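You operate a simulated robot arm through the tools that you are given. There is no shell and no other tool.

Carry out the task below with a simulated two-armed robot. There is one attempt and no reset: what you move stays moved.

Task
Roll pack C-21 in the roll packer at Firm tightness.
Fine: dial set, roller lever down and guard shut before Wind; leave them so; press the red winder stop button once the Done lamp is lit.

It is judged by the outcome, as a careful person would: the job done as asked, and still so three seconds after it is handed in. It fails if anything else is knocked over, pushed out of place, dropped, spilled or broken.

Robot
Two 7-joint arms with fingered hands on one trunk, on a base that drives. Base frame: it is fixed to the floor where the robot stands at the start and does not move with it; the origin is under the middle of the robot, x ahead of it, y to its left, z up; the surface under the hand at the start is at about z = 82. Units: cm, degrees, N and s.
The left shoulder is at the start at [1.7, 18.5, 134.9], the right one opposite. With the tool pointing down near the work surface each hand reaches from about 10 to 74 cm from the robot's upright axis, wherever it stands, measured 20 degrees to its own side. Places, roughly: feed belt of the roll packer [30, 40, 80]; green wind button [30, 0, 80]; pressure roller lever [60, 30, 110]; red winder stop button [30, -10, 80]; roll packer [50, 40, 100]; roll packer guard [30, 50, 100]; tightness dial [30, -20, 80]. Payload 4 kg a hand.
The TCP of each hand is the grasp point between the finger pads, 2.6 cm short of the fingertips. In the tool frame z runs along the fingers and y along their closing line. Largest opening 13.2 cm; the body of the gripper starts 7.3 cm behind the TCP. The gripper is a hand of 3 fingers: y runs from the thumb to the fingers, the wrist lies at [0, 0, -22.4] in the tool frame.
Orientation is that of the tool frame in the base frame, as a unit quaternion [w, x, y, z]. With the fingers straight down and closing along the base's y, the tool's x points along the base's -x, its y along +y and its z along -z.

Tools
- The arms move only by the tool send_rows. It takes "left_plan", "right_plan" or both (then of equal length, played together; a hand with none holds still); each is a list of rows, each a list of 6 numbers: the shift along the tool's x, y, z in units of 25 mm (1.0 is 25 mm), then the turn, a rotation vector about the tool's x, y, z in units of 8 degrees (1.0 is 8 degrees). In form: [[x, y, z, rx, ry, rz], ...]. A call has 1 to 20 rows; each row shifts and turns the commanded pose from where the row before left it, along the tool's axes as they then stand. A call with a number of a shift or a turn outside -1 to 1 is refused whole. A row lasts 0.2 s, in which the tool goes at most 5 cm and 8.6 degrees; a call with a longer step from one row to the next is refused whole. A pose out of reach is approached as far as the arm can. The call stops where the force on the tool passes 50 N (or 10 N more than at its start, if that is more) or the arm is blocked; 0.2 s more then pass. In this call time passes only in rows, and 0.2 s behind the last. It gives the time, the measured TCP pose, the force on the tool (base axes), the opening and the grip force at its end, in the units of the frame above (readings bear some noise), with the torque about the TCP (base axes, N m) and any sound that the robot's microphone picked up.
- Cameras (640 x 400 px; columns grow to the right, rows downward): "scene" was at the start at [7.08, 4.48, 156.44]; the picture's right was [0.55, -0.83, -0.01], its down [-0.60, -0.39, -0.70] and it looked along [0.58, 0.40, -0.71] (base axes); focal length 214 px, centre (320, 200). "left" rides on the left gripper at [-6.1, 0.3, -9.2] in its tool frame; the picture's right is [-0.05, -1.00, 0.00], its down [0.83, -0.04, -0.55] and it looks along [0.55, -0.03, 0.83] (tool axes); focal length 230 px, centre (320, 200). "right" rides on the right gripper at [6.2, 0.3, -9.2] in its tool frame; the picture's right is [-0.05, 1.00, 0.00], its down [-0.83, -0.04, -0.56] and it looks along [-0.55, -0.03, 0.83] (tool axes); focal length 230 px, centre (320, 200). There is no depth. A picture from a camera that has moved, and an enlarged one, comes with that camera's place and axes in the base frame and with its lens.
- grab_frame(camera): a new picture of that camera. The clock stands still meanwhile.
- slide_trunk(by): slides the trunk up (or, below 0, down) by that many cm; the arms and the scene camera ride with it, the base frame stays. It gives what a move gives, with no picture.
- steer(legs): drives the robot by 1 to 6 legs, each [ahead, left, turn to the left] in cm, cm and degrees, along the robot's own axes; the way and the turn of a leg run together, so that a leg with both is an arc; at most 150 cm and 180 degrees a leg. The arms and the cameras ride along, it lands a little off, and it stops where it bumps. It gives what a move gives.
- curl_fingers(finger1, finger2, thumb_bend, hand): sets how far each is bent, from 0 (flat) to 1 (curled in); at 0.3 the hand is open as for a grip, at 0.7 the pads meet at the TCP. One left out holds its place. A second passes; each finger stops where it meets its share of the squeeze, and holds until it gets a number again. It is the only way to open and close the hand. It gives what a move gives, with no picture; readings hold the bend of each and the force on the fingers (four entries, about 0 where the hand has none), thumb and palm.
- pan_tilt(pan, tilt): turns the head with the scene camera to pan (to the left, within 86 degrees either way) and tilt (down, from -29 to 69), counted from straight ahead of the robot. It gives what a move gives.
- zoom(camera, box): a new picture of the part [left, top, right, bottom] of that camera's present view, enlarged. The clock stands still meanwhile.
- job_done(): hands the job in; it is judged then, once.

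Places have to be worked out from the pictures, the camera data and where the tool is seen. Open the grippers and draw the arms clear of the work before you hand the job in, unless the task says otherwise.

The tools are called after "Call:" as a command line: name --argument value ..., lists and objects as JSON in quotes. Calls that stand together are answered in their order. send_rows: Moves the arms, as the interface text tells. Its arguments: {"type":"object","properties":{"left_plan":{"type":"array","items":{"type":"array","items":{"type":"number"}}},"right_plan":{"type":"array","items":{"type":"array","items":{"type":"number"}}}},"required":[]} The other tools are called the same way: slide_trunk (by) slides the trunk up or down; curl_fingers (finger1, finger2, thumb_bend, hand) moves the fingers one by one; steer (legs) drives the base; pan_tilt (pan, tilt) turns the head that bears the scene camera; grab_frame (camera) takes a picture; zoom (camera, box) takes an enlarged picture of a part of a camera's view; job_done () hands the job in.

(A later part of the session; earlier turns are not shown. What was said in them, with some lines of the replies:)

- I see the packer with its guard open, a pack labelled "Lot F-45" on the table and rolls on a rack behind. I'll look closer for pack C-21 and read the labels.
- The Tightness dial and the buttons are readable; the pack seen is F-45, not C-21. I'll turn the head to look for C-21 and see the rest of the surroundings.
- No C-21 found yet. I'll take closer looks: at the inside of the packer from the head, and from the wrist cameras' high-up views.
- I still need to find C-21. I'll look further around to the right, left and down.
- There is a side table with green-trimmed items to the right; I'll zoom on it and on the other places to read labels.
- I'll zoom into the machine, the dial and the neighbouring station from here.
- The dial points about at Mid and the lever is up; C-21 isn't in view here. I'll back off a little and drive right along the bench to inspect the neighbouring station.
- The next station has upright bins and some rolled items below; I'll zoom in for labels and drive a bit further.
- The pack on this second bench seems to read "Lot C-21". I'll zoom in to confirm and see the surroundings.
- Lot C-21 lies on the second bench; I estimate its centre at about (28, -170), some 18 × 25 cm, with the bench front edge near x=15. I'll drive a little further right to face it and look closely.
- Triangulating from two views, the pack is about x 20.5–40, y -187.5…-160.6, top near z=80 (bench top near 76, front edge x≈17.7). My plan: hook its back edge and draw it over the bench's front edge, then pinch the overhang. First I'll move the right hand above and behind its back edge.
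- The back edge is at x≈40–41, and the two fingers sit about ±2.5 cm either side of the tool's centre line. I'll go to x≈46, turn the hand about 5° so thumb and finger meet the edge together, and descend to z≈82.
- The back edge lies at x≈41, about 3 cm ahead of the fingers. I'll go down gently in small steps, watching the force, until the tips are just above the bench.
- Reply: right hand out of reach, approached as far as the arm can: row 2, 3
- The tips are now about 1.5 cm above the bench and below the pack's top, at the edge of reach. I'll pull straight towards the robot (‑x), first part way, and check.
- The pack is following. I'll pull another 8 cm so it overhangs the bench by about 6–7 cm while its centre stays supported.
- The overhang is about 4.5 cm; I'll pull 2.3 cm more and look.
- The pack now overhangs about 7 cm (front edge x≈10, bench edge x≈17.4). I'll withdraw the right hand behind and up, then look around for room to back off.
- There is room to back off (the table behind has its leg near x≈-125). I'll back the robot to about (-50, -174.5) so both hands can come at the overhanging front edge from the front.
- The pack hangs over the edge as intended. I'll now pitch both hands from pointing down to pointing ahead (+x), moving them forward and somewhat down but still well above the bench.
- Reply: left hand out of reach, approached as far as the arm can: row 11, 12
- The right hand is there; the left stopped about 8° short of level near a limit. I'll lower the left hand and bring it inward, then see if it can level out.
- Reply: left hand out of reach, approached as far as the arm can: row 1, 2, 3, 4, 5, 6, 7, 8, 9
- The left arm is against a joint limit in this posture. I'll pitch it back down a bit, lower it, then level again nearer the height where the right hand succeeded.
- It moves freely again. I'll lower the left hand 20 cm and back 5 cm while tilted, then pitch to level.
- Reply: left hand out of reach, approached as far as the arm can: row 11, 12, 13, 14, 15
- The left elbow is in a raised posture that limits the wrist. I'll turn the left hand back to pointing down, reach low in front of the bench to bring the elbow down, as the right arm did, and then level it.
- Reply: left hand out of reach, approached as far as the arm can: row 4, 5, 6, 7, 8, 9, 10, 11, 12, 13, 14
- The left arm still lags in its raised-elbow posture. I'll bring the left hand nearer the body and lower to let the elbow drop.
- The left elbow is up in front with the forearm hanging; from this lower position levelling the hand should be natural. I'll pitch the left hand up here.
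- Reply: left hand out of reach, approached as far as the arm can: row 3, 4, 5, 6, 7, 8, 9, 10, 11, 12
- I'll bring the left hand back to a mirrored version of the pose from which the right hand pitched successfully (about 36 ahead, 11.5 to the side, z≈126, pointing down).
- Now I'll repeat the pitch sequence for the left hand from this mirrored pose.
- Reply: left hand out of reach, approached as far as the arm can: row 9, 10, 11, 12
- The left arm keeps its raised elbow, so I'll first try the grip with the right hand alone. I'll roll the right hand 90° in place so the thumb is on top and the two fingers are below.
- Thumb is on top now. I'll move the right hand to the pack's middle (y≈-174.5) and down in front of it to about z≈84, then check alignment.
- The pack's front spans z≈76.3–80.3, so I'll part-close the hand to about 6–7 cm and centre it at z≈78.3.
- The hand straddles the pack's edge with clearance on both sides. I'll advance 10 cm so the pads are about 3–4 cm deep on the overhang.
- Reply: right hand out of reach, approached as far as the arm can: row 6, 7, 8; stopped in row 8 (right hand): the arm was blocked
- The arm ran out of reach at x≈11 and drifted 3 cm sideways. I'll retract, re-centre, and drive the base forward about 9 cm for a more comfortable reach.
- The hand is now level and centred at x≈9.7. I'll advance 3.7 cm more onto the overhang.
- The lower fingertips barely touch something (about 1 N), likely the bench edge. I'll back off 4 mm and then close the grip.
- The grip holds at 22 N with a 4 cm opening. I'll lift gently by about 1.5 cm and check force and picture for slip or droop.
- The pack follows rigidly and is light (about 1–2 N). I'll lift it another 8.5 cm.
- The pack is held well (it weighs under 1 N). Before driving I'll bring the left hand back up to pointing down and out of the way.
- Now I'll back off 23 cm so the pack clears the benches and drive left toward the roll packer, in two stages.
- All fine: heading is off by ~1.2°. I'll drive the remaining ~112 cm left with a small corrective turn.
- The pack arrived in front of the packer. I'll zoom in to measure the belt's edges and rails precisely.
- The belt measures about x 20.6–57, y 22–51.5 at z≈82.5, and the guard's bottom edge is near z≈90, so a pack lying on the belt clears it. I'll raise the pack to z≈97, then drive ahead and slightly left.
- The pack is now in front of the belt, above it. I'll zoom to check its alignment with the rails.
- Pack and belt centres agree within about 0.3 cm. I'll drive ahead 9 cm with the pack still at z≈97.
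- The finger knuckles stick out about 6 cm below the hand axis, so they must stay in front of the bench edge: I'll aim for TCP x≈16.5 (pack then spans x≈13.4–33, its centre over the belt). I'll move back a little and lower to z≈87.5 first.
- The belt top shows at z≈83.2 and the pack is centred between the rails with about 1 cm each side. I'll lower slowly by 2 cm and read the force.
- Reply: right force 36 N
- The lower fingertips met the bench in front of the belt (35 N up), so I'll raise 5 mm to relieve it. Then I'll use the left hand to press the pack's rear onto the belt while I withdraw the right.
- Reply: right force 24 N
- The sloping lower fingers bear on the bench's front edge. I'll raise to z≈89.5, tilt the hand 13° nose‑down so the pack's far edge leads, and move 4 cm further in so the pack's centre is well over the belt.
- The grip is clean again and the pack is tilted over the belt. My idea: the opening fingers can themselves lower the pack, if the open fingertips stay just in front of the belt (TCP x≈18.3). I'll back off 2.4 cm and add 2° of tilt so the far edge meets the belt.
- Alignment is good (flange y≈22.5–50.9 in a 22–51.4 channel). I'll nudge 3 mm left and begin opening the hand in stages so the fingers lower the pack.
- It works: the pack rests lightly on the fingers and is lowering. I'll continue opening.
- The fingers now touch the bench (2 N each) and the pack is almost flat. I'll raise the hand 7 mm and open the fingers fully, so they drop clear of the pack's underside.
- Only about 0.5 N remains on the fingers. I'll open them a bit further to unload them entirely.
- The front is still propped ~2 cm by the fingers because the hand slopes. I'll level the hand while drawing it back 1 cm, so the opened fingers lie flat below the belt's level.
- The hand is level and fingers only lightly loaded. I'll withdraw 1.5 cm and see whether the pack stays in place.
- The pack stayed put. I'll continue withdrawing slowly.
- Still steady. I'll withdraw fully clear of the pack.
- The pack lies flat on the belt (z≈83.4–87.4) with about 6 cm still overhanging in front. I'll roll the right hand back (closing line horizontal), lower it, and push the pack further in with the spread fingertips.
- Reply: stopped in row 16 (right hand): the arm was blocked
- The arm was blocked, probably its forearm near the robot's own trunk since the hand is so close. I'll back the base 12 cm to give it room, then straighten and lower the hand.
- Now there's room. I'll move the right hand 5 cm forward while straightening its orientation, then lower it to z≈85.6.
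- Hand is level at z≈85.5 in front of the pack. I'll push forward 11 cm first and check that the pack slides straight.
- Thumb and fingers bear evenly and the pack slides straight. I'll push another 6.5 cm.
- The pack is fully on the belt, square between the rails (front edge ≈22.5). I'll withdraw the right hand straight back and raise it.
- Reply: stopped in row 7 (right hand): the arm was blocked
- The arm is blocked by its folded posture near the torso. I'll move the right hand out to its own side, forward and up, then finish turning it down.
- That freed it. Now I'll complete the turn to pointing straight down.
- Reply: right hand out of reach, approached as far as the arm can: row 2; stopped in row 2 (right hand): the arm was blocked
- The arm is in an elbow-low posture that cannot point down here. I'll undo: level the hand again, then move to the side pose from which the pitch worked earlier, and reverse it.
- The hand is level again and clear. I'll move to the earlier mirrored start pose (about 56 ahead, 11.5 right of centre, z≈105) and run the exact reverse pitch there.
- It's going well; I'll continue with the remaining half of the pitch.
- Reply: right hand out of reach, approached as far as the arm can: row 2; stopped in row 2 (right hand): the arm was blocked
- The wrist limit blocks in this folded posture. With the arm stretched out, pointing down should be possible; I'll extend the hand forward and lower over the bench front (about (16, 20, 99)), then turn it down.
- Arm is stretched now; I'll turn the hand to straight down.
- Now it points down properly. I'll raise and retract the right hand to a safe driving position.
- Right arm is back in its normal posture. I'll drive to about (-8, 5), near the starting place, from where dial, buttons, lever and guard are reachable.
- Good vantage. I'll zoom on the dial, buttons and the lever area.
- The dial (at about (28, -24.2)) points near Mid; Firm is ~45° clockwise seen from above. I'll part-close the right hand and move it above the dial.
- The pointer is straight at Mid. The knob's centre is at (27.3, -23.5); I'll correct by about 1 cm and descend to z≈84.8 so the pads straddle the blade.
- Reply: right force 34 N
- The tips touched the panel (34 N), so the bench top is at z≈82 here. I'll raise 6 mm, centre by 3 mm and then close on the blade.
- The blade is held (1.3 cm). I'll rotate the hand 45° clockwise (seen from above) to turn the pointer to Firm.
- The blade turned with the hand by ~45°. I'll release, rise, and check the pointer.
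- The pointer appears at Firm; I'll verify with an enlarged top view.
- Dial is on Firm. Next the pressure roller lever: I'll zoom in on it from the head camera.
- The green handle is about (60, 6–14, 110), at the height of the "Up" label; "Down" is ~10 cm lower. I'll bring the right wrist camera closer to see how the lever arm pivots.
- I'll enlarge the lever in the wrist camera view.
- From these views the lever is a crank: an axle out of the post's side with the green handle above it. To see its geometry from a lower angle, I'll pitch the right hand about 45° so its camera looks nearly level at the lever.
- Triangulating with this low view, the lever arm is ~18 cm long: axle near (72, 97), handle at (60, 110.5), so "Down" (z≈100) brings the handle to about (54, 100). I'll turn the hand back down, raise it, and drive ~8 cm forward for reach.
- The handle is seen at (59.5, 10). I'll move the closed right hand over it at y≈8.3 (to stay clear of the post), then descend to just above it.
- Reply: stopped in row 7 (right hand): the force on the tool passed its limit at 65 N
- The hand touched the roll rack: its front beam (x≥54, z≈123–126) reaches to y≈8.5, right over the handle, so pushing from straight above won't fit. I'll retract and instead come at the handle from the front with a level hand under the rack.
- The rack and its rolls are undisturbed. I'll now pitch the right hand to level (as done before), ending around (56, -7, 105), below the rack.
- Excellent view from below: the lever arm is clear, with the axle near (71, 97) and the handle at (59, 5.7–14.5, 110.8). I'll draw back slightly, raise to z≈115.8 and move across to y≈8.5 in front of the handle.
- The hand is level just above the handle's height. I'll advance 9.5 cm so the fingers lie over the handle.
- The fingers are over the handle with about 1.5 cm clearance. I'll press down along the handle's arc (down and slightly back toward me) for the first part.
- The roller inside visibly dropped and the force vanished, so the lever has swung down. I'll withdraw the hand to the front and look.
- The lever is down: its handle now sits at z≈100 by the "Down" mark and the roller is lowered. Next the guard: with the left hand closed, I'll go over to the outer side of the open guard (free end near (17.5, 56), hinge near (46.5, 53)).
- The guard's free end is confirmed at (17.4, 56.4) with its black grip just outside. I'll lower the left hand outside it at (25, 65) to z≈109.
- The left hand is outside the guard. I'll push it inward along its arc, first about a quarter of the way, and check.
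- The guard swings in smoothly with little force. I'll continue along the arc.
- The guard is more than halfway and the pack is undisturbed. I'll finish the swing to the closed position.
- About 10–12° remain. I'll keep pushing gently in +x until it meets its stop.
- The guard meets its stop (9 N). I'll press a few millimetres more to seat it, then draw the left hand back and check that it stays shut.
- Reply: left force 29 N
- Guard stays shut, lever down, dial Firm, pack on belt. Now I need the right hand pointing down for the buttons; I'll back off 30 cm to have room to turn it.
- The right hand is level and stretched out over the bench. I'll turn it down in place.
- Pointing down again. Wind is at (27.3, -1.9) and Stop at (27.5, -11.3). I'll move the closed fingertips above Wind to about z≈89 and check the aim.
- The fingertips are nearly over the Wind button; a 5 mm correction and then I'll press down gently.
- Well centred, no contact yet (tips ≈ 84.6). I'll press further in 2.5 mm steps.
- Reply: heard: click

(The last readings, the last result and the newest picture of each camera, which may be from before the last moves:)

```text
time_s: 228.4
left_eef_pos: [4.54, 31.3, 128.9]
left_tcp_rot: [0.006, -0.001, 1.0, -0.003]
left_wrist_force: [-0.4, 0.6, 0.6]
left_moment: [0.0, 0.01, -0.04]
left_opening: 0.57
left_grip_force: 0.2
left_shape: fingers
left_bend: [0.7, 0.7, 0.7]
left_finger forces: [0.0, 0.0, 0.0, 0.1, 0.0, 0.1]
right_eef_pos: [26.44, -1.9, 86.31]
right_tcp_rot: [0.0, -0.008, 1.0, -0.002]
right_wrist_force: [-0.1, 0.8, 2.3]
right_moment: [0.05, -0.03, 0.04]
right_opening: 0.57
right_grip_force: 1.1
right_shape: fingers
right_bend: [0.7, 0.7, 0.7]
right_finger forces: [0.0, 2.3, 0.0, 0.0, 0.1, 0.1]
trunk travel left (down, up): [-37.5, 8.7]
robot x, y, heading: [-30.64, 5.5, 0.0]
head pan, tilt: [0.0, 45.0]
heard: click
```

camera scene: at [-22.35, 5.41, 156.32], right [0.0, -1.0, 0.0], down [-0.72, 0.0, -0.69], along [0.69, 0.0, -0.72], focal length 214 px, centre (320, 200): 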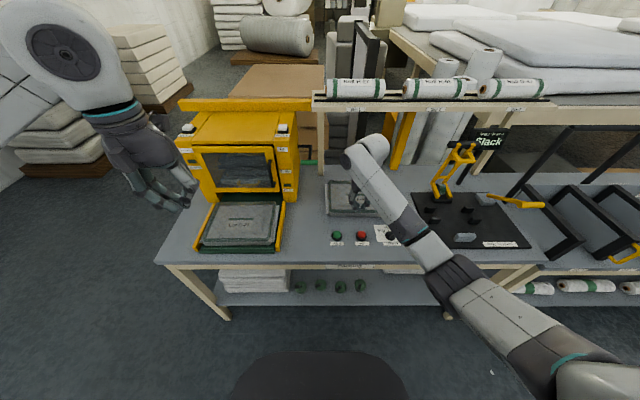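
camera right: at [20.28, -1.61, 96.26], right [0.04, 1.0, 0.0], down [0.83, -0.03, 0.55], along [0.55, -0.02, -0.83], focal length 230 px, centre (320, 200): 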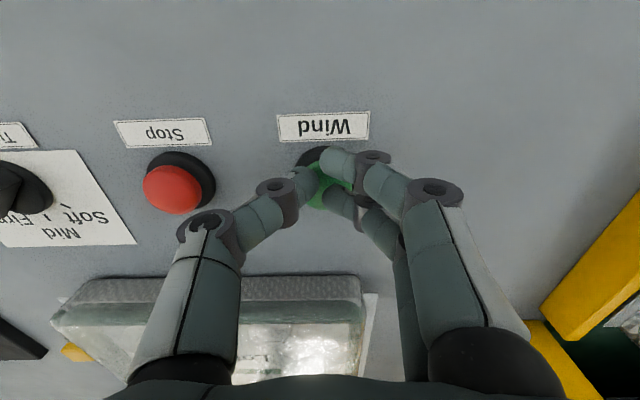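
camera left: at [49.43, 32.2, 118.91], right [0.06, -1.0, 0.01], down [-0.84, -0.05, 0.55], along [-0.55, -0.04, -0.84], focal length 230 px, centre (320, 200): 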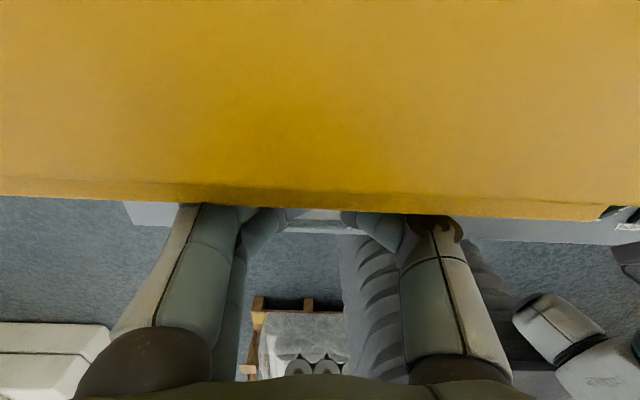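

I heard a click with 2.3 N contact. I'll lift the fingers off and look at the packer.

Call:
send_rows --right_plan '[[0, 0, -0.4, 0, 0, 0], [0, 0, -0.6, 0, 0, 0], [0, 0, -0.6, 0, 0, 0]]'

Call:
grab_frame --camera "scene"

Call:
zoom --camera "scene" --box '[160, 90, 340, 260]'

```text
time_s: 229.2
left_eef_pos: [4.55, 31.27, 128.74]
left_tcp_rot: [0.004, -0.002, 1.0, -0.003]
left_wrist_force: [-0.3, 0.6, -1.1]
left_moment: [0.03, 0.01, -0.02]
left_opening: 0.58
left_grip_force: 0.1
left_shape: fingers
left_bend: [0.7, 0.7, 0.7]
left_finger forces: [0.0, 0.0, 0.0, 0.0, 0.0, 0.0]
right_eef_pos: [26.4, -1.64, 90.28]
right_tcp_rot: [-0.001, -0.008, 1.0, -0.002]
right_wrist_force: [-0.1, -0.8, -0.5]
right_moment: [-0.02, 0.02, 0.03]
right_opening: 0.57
right_grip_force: 0.0
right_shape: fingers
right_bend: [0.7, 0.7, 0.7]
right_finger forces: [0.1, 0.0, 0.1, 0.1, 0.0, 0.0]
trunk travel left (down, up): [-37.5, 8.7]
robot x, y, heading: [-30.55, 5.24, -0.0]
head pan, tilt: [0.0, 45.0]
```

```text
taken
camera scene: at [-22.44, 5.37, 156.33], right [0.0, -1.0, 0.0], down [-0.72, 0.0, -0.69], along [0.69, 0.0, -0.72], focal length 214 px, centre (320, 200)
```

scene: 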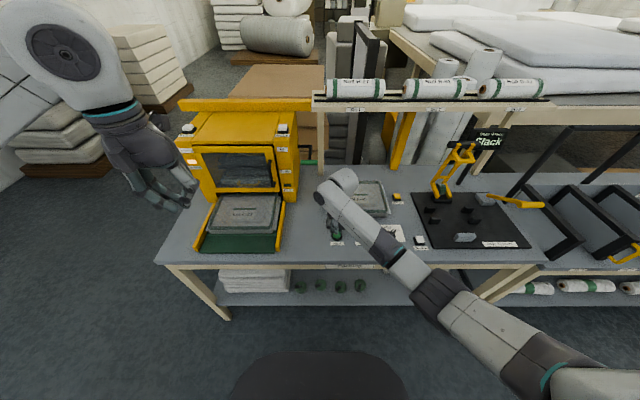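

```text
2.35 times, centred on (250, 175) of scene
camera zoom: at [-22.44, 5.37, 156.33], right [0.0, -1.0, 0.0], down [-0.72, 0.0, -0.69], along [0.69, 0.0, -0.72], focal length 505 px, centre (485, 259)
```

zoom: 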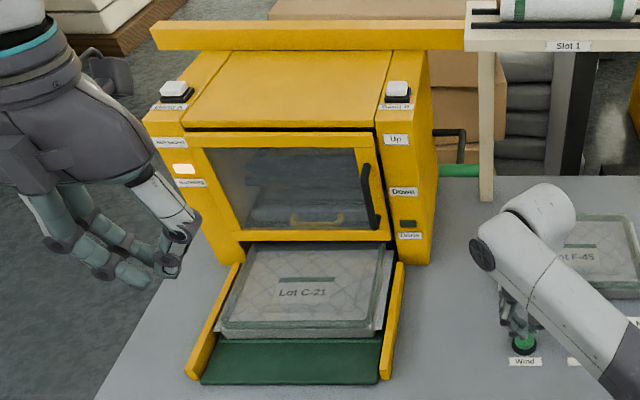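

The winder runs: the pack is being drawn in and the running lamp is lit. While it works I'll move the right hand above the Stop button without pressing.

Call:
send_rows --right_plan '[[0, -0.78, -0.2, 0, 0, 0], [0, -0.78, -0.2, 0, 0, 0], [0, -0.78, 0, 0, 0, 0], [0, -0.78, 0, 0, 0, 0], [0, -0.78, 0, 0, 0, 0]]'

Call:
grab_frame --camera "right"

Call:
zoom --camera "scene" --box '[160, 90, 340, 260]'

```text
time_s: 230.4
left_eef_pos: [4.53, 31.11, 128.86]
left_tcp_rot: [0.005, -0.001, 1.0, -0.003]
left_wrist_force: [0.1, -0.5, 0.0]
left_moment: [0.02, -0.01, 0.01]
left_opening: 0.58
left_grip_force: 0.0
left_shape: fingers
left_bend: [0.7, 0.7, 0.7]
left_finger forces: [0.1, 0.1, 0.0, 0.0, 0.0, 0.0]
right_eef_pos: [26.6, -11.67, 91.47]
right_tcp_rot: [-0.001, -0.008, 1.0, -0.001]
right_wrist_force: [0.4, 0.0, -1.0]
right_moment: [0.0, -0.02, -0.04]
right_opening: 0.59
right_grip_force: 0.0
right_shape: fingers
right_bend: [0.7, 0.7, 0.7]
right_finger forces: [0.1, 0.1, 0.0, 0.0, 0.1, 0.0]
trunk travel left (down, up): [-37.5, 8.7]
robot x, y, heading: [-30.5, 5.22, -0.2]
head pan, tilt: [0.0, 45.0]
```

```text
taken
camera right: at [20.52, -11.38, 100.54], right [0.04, 1.0, 0.0], down [0.83, -0.03, 0.56], along [0.55, -0.02, -0.83], focal length 230 px, centre (320, 200)
```

right: 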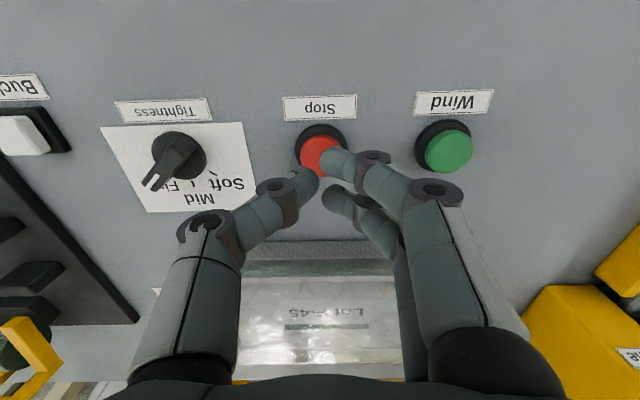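

```text
2.35 times, centred on (250, 175) of scene
camera zoom: at [-22.44, 5.3, 156.33], right [0.0, -1.0, 0.0], down [-0.72, 0.0, -0.69], along [0.69, 0.0, -0.72], focal length 505 px, centre (485, 259)
```

zoom: 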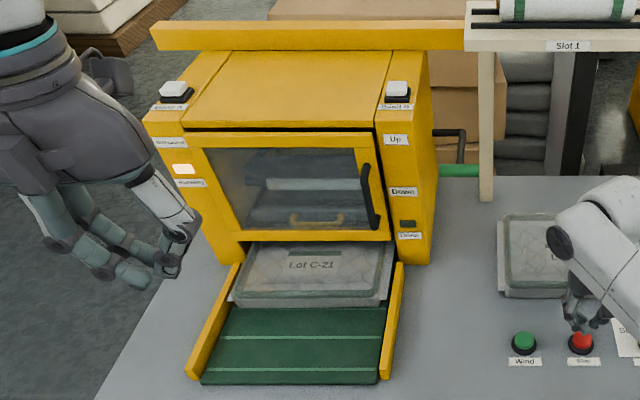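

The hand is above Stop. The pack is half drawn in and Done is still dark, so I'll wait a few seconds holding still.

Call:
send_rows --right_plan '[[0, 0, 0, 0, 0, 0], [0, 0, 0, 0, 0, 0], [0, 0, 0, 0, 0, 0], [0, 0, 0, 0, 0, 0], [0, 0, 0, 0, 0, 0], [0, 0, 0, 0, 0, 0], [0, 0, 0, 0, 0, 0], [0, 0, 0, 0, 0, 0], [0, 0, 0, 0, 0, 0], [0, 0, 0, 0, 0, 0]]'

Call:
zoom --camera "scene" --box '[160, 90, 340, 260]'

```text
time_s: 232.6
left_eef_pos: [4.57, 31.24, 128.83]
left_tcp_rot: [0.004, -0.001, 1.0, -0.002]
left_wrist_force: [2.1, -0.4, 0.6]
left_moment: [-0.01, -0.02, 0.01]
left_opening: 0.56
left_grip_force: 0.1
left_shape: fingers
left_bend: [0.7, 0.7, 0.7]
left_finger forces: [0.1, 0.0, 0.0, 0.0, 0.1, 0.0]
right_eef_pos: [26.61, -11.69, 91.38]
right_tcp_rot: [0.0, -0.006, 1.0, -0.002]
right_wrist_force: [0.2, 0.5, -0.3]
right_moment: [-0.02, 0.01, 0.0]
right_opening: 0.6
right_grip_force: 0.0
right_shape: fingers
right_bend: [0.7, 0.7, 0.7]
right_finger forces: [0.0, 0.0, 0.0, 0.0, 0.0, 0.0]
trunk travel left (down, up): [-37.5, 8.7]
robot x, y, heading: [-30.98, 5.38, -0.0]
head pan, tilt: [0.0, 45.0]
```

```text
2.35 times, centred on (250, 175) of scene
camera zoom: at [-22.44, 5.36, 156.33], right [0.0, -1.0, 0.0], down [-0.72, 0.0, -0.69], along [0.69, 0.0, -0.72], focal length 505 px, centre (485, 259)
```

zoom: 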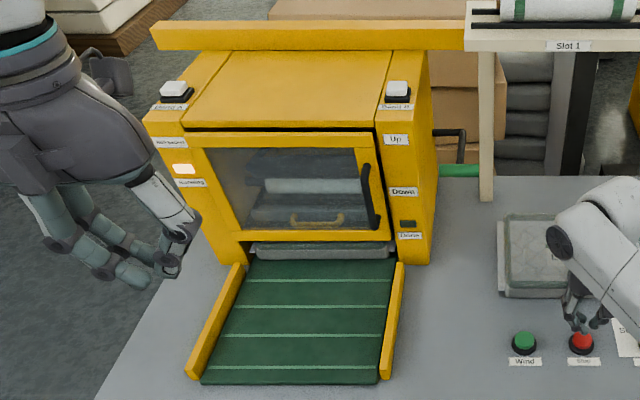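

The pack is almost entirely drawn in and rolling; the running lamp is lit and Done is still dark. I'll keep waiting.

Call:
send_rows --right_plan '[[0, 0, 0, 0, 0, 0], [0, 0, 0, 0, 0, 0], [0, 0, 0, 0, 0, 0], [0, 0, 0, 0, 0, 0], [0, 0, 0, 0, 0, 0], [0, 0, 0, 0, 0, 0], [0, 0, 0, 0, 0, 0], [0, 0, 0, 0, 0, 0], [0, 0, 0, 0, 0, 0], [0, 0, 0, 0, 0, 0]]'

Call:
zoom --camera "scene" --box '[160, 90, 340, 260]'

```text
time_s: 234.8
left_eef_pos: [4.52, 31.25, 128.83]
left_tcp_rot: [0.005, -0.001, 1.0, -0.003]
left_wrist_force: [0.0, 1.1, -0.9]
left_moment: [-0.02, 0.02, -0.01]
left_opening: 0.57
left_grip_force: 0.1
left_shape: fingers
left_bend: [0.7, 0.7, 0.7]
left_finger forces: [0.0, 0.0, 0.1, 0.0, 0.0, 0.0]
right_eef_pos: [26.61, -11.58, 91.44]
right_tcp_rot: [-0.001, -0.008, 1.0, -0.003]
right_wrist_force: [0.6, 0.9, -0.9]
right_moment: [-0.02, 0.01, 0.0]
right_opening: 0.58
right_grip_force: 0.0
right_shape: fingers
right_bend: [0.7, 0.7, 0.7]
right_finger forces: [0.0, 0.0, 0.0, 0.1, 0.0, 0.0]
trunk travel left (down, up): [-37.5, 8.7]
robot x, y, heading: [-31.38, 5.56, -0.2]
head pan, tilt: [0.0, 45.0]
```

```text
2.35 times, centred on (250, 175) of scene
camera zoom: at [-22.44, 5.36, 156.33], right [0.0, -1.0, 0.0], down [-0.72, 0.0, -0.69], along [0.69, 0.0, -0.72], focal length 505 px, centre (485, 259)
```

zoom: 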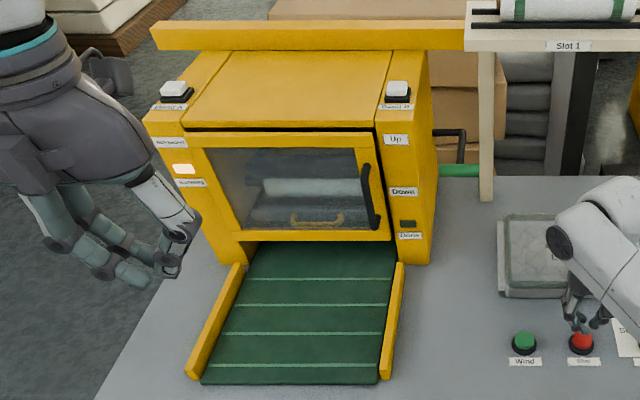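

The pack is wholly inside and being rolled; Done is not lit yet. I'll wait on in short steps, watching the Done lamp.

Call:
send_rows --right_plan '[[0, 0, 0, 0, 0, 0], [0, 0, 0, 0, 0, 0], [0, 0, 0, 0, 0, 0], [0, 0, 0, 0, 0, 0], [0, 0, 0, 0, 0, 0], [0, 0, 0, 0, 0, 0], [0, 0, 0, 0, 0, 0], [0, 0, 0, 0, 0, 0]]'

Call:
zoom --camera "scene" --box '[160, 90, 340, 260]'

```text
time_s: 236.6
left_eef_pos: [4.47, 31.19, 128.96]
left_tcp_rot: [0.005, -0.002, 1.0, -0.003]
left_wrist_force: [-0.1, 0.3, 0.5]
left_moment: [0.03, -0.01, 0.02]
left_opening: 0.54
left_grip_force: 0.0
left_shape: fingers
left_bend: [0.7, 0.7, 0.7]
left_finger forces: [0.0, 0.2, 0.0, 0.0, 0.1, 0.0]
right_eef_pos: [26.56, -11.56, 91.41]
right_tcp_rot: [0.0, -0.007, 1.0, -0.002]
right_wrist_force: [0.2, -0.8, -0.1]
right_moment: [-0.04, -0.04, 0.04]
right_opening: 0.58
right_grip_force: 0.0
right_shape: fingers
right_bend: [0.7, 0.7, 0.7]
right_finger forces: [0.1, 0.0, 0.0, 0.0, 0.1, 0.0]
trunk travel left (down, up): [-37.5, 8.7]
robot x, y, heading: [-30.43, 5.25, -0.2]
head pan, tilt: [0.0, 45.0]
```

```text
2.35 times, centred on (250, 175) of scene
camera zoom: at [-22.44, 5.36, 156.33], right [0.0, -1.0, 0.0], down [-0.72, 0.0, -0.69], along [0.69, 0.0, -0.72], focal length 505 px, centre (485, 259)
```

zoom: 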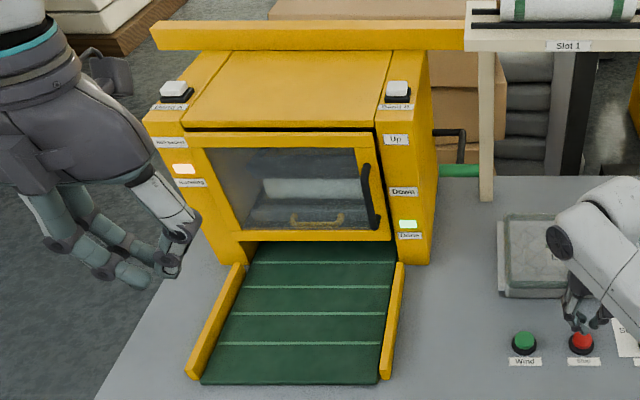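

The Done lamp is lit. I'll press the red Stop button now.

Call:
send_rows --right_plan '[[-0.05, 0, 0.5, 0, 0, 0], [-0.05, 0, 0.5, 0, 0, 0], [0, 0, 0.4, 0, 0, 0], [0, 0, 0.3, 0, 0, 0], [0, 0, 0.12, 0, 0, 0], [0, 0, 0.12, 0, 0, 0], [0, 0, 0.12, 0, 0, 0]]'

Call:
grab_frame --camera "right"

Call:
zoom --camera "scene" --box '[160, 90, 340, 260]'

```text
time_s: 238.2
left_eef_pos: [4.49, 31.3, 128.83]
left_tcp_rot: [0.006, -0.001, 1.0, -0.003]
left_wrist_force: [-0.7, 0.0, -0.8]
left_moment: [-0.01, 0.02, 0.0]
left_opening: 0.6
left_grip_force: 0.0
left_shape: fingers
left_bend: [0.7, 0.7, 0.7]
left_finger forces: [0.0, 0.0, 0.0, 0.1, 0.1, 0.0]
right_eef_pos: [26.76, -11.61, 86.18]
right_tcp_rot: [0.0, -0.007, 1.0, -0.002]
right_wrist_force: [-0.1, 0.2, 2.7]
right_moment: [0.04, 0.01, -0.02]
right_opening: 0.56
right_grip_force: 1.6
right_shape: fingers
right_bend: [0.7, 0.7, 0.7]
right_finger forces: [0.0, 1.5, 0.0, 0.0, 1.1, 0.0]
trunk travel left (down, up): [-37.5, 8.7]
robot x, y, heading: [-31.38, 5.2, 0.1]
head pan, tilt: [0.0, 45.0]
heard: click
```

```text
taken
camera right: at [20.65, -11.32, 95.36], right [0.04, 1.0, 0.0], down [0.83, -0.03, 0.56], along [0.55, -0.02, -0.83], focal length 230 px, centre (320, 200)
```

right: 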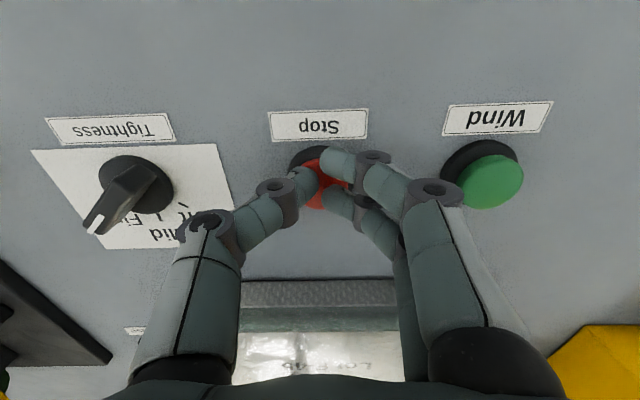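

```text
2.35 times, centred on (250, 175) of scene
camera zoom: at [-22.47, 5.37, 156.33], right [0.0, -1.0, 0.0], down [-0.72, 0.0, -0.69], along [0.69, 0.0, -0.72], focal length 505 px, centre (485, 259)
```

zoom: 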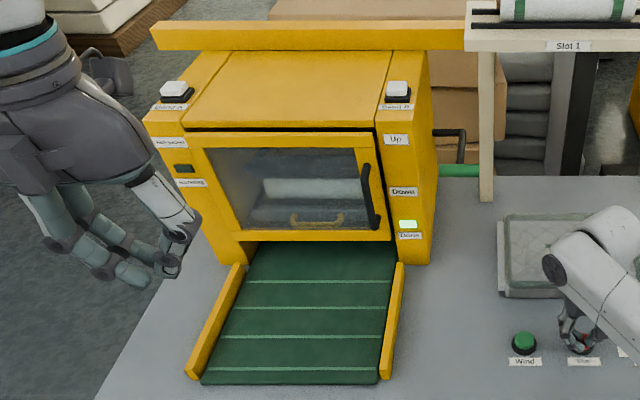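

A click was heard, the running lamp went out, and Done stays lit. I'll lift the hand off Stop, retract both arms and open the hands.

Call:
send_rows --right_plan '[[0, 0, -0.5, 0, 0, 0], [0, 0, -0.8, 0, 0, 0], [0, 0, -0.9, 0, 0, 0], [0, 0, -0.9, 0, 0, 0], [0, 0, -0.9, 0, 0, 0], [0, 0, -0.9, 0, 0, 0], [0.3, 0, -0.9, 0, 0, 0], [0.5, 0, -0.9, 0, 0, 0], [0.5, 0, -0.9, 0, 0, 0], [0.5, 0, -0.9, 0, 0, 0], [0.5, 0, -0.9, 0, 0, 0], [0.5, 0, -0.9, 0, 0, 0], [0.5, 0, -0.9, 0, 0, 0], [0.5, 0, -0.9, 0, 0, 0], [0.5, 0, -0.5, 0, 0, 0]]'

Call:
steer --legs '[[-15, 0, 0]]'

Call:
curl_fingers --hand "right" --finger1 0.3 --finger2 0.3 --thumb_bend 0.3

Call:
curl_fingers --hand "left" --finger1 0.3 --finger2 0.3 --thumb_bend 0.3

Call:
grab_frame --camera "scene"

Call:
zoom --camera "scene" --box '[160, 80, 480, 280]'

```text
time_s: 241.4
left_eef_pos: [4.55, 31.22, 128.81]
left_tcp_rot: [0.006, -0.002, 1.0, -0.003]
left_wrist_force: [-0.2, 0.4, 0.9]
left_moment: [0.0, 0.0, -0.01]
left_opening: 0.56
left_grip_force: 0.0
left_shape: fingers
left_bend: [0.7, 0.7, 0.7]
left_finger forces: [0.1, 0.0, 0.1, 0.1, 0.1, 0.0]
right_eef_pos: [15.88, -11.7, 117.66]
right_tcp_rot: [-0.001, -0.008, 1.0, -0.001]
right_wrist_force: [-0.4, 0.0, -0.7]
right_moment: [0.01, 0.01, 0.0]
right_opening: 0.57
right_grip_force: 0.1
right_shape: fingers
right_bend: [0.7, 0.7, 0.7]
right_finger forces: [0.1, 0.0, 0.1, 0.1, 0.0, 0.0]
trunk travel left (down, up): [-37.5, 8.7]
robot x, y, heading: [-31.0, 5.69, -0.2]
head pan, tilt: [0.0, 45.0]
```

```text
time_s: 242.7
left_eef_pos: [-10.28, 31.32, 128.64]
left_tcp_rot: [0.003, -0.002, 1.0, -0.002]
left_wrist_force: [-0.1, 0.7, 0.0]
left_moment: [-0.01, -0.02, -0.02]
left_opening: 0.57
left_grip_force: 0.1
left_shape: fingers
left_bend: [0.7, 0.7, 0.7]
left_finger forces: [0.1, 0.0, 0.1, 0.1, 0.0, 0.1]
right_eef_pos: [1.23, -11.56, 117.54]
right_tcp_rot: [-0.002, -0.006, 1.0, -0.002]
right_wrist_force: [0.1, 0.3, 0.4]
right_moment: [0.0, 0.04, -0.03]
right_opening: 0.58
right_grip_force: 0.1
right_shape: fingers
right_bend: [0.7, 0.7, 0.7]
right_finger forces: [0.1, 0.0, 0.0, 0.1, 0.0, 0.1]
trunk travel left (down, up): [-37.5, 8.7]
robot x, y, heading: [-45.75, 5.31, 0.1]
head pan, tilt: [0.0, 45.0]
```

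```text
time_s: 243.7
left_eef_pos: [-10.44, 31.28, 128.72]
left_tcp_rot: [0.004, -0.001, 1.0, -0.002]
left_wrist_force: [0.6, -0.2, 0.4]
left_moment: [0.01, 0.03, 0.02]
left_opening: 0.55
left_grip_force: 0.1
left_shape: fingers
left_bend: [0.7, 0.7, 0.7]
left_finger forces: [0.1, 0.0, 0.0, 0.0, 0.0, 0.1]
right_eef_pos: [1.0, -11.63, 117.64]
right_tcp_rot: [0.0, -0.007, 1.0, -0.003]
right_wrist_force: [-0.3, -0.7, -0.1]
right_moment: [0.01, 0.04, 0.0]
right_opening: 13.41
right_grip_force: 0.0
right_shape: fingers
right_bend: [0.3, 0.3, 0.3]
right_finger forces: [0.0, 0.1, 0.0, 0.0, 0.0, 0.0]
trunk travel left (down, up): [-37.5, 8.7]
robot x, y, heading: [-45.72, 5.68, -0.1]
head pan, tilt: [0.0, 45.0]
```

```text
time_s: 244.7
left_eef_pos: [-10.6, 31.31, 128.86]
left_tcp_rot: [0.005, -0.002, 1.0, -0.003]
left_wrist_force: [0.0, -0.4, -0.8]
left_moment: [-0.03, -0.01, -0.01]
left_opening: 13.39
left_grip_force: 0.0
left_shape: fingers
left_bend: [0.3, 0.3, 0.3]
left_finger forces: [0.1, 0.0, 0.0, 0.0, 0.1, 0.1]
right_eef_pos: [0.98, -11.59, 117.64]
right_tcp_rot: [0.001, -0.008, 1.0, -0.001]
right_wrist_force: [-0.1, -1.0, -0.2]
right_moment: [0.03, 0.02, -0.02]
right_opening: 13.37
right_grip_force: 0.1
right_shape: fingers
right_bend: [0.3, 0.3, 0.3]
right_finger forces: [0.0, 0.0, 0.0, 0.0, 0.1, 0.1]
trunk travel left (down, up): [-37.5, 8.7]
robot x, y, heading: [-45.72, 5.48, -0.2]
head pan, tilt: [0.0, 45.0]
```

```text
taken
camera scene: at [-37.51, 5.39, 156.33], right [0.0, -1.0, 0.0], down [-0.72, 0.0, -0.69], along [0.69, 0.0, -0.72], focal length 214 px, centre (320, 200)
```

scene: 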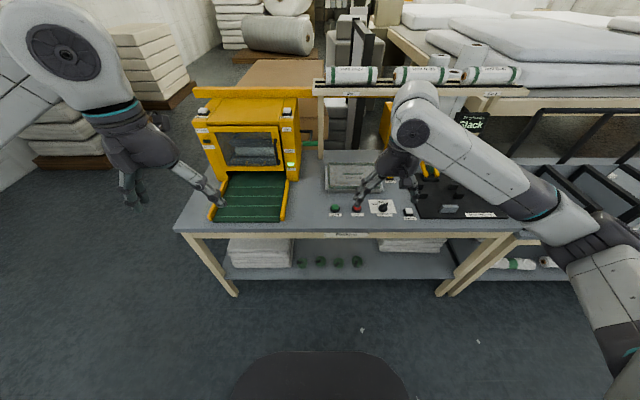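

```text
2.00 times, centred on (320, 180) of scene
camera zoom: at [-37.51, 5.39, 156.33], right [0.0, -1.0, 0.0], down [-0.72, 0.0, -0.69], along [0.69, 0.0, -0.72], focal length 429 px, centre (320, 240)
```

zoom: 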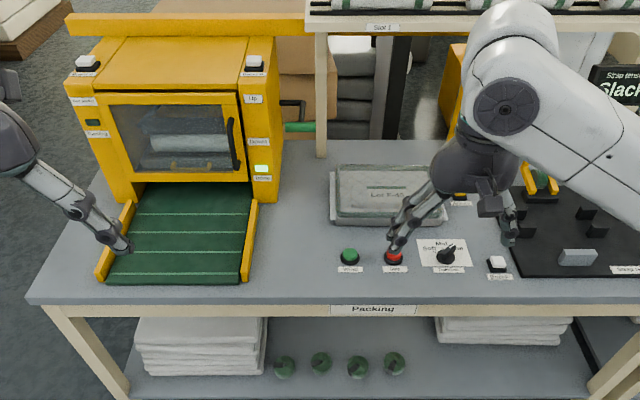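

Done is lit, running lamp off, guard shut, lever down. A last check of the dial and the roll rack before handing in.

Call:
zoom --camera "scene" --box '[320, 190, 430, 230]'

Call:
zoom --camera "scene" --box '[190, 60, 350, 200]'

```text
5.82 times, centred on (375, 210) of scene
camera zoom: at [-37.51, 5.39, 156.33], right [0.0, -1.0, 0.0], down [-0.72, 0.0, -0.69], along [0.69, 0.0, -0.72], focal length 1248 px, centre (0, 142)
```

zoom: 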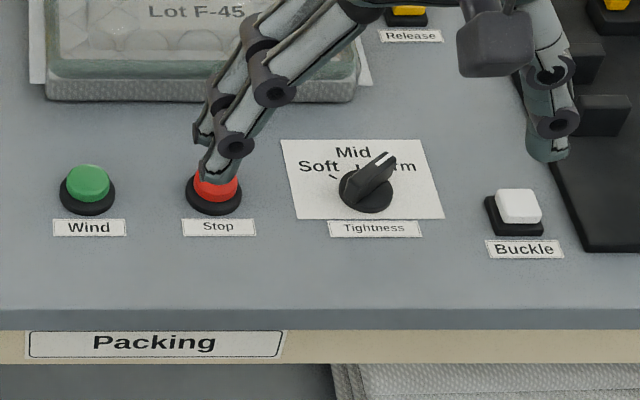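

```text
2.86 times, centred on (270, 130) of scene
camera zoom: at [-37.51, 5.39, 156.33], right [0.0, -1.0, 0.0], down [-0.72, 0.0, -0.69], along [0.69, 0.0, -0.72], focal length 613 px, centre (463, 400)
```

zoom: 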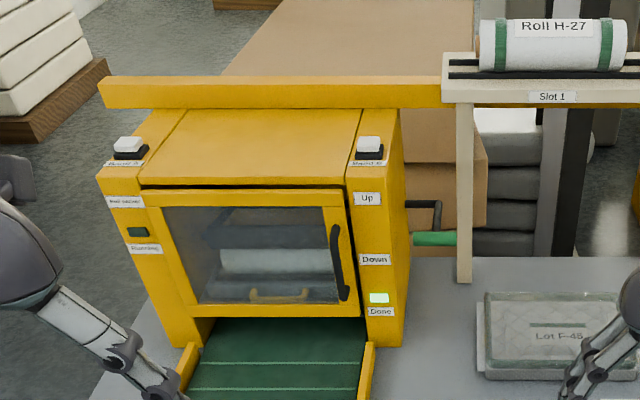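

All is as asked: the dial is on Firm, the lever is down, the guard is shut, Done is lit and the winder is stopped. Both hands are open and clear, and everything else is in place, so I'm handing in the job.

Call:
job_done

```text
The job is handed in.
```

Pack C-21 is rolled in the roll packer at Firm, and the job is handed in.

- **Settings:** the dial was on Firm, the roller lever down and the guard shut before I pressed Wind. I left all three that way.
- **Winding:** the packer drew the pack in and the Done lamp lit. I then pressed the red stop button; the running lamp went out and Done stayed lit.
- **Contact along the way:** while reaching for the lever, the right hand bumped the roll rack at about 65 N and I backed off. The rack and its rolls looked unmoved afterwards.
- **End state:** both hands are open and clear of the work. The last pictures show nothing knocked over or out of place.

The pack was labelled "Lot C-21" and lay on the next bench to the right, so I carried it over and set it on the feed belt.
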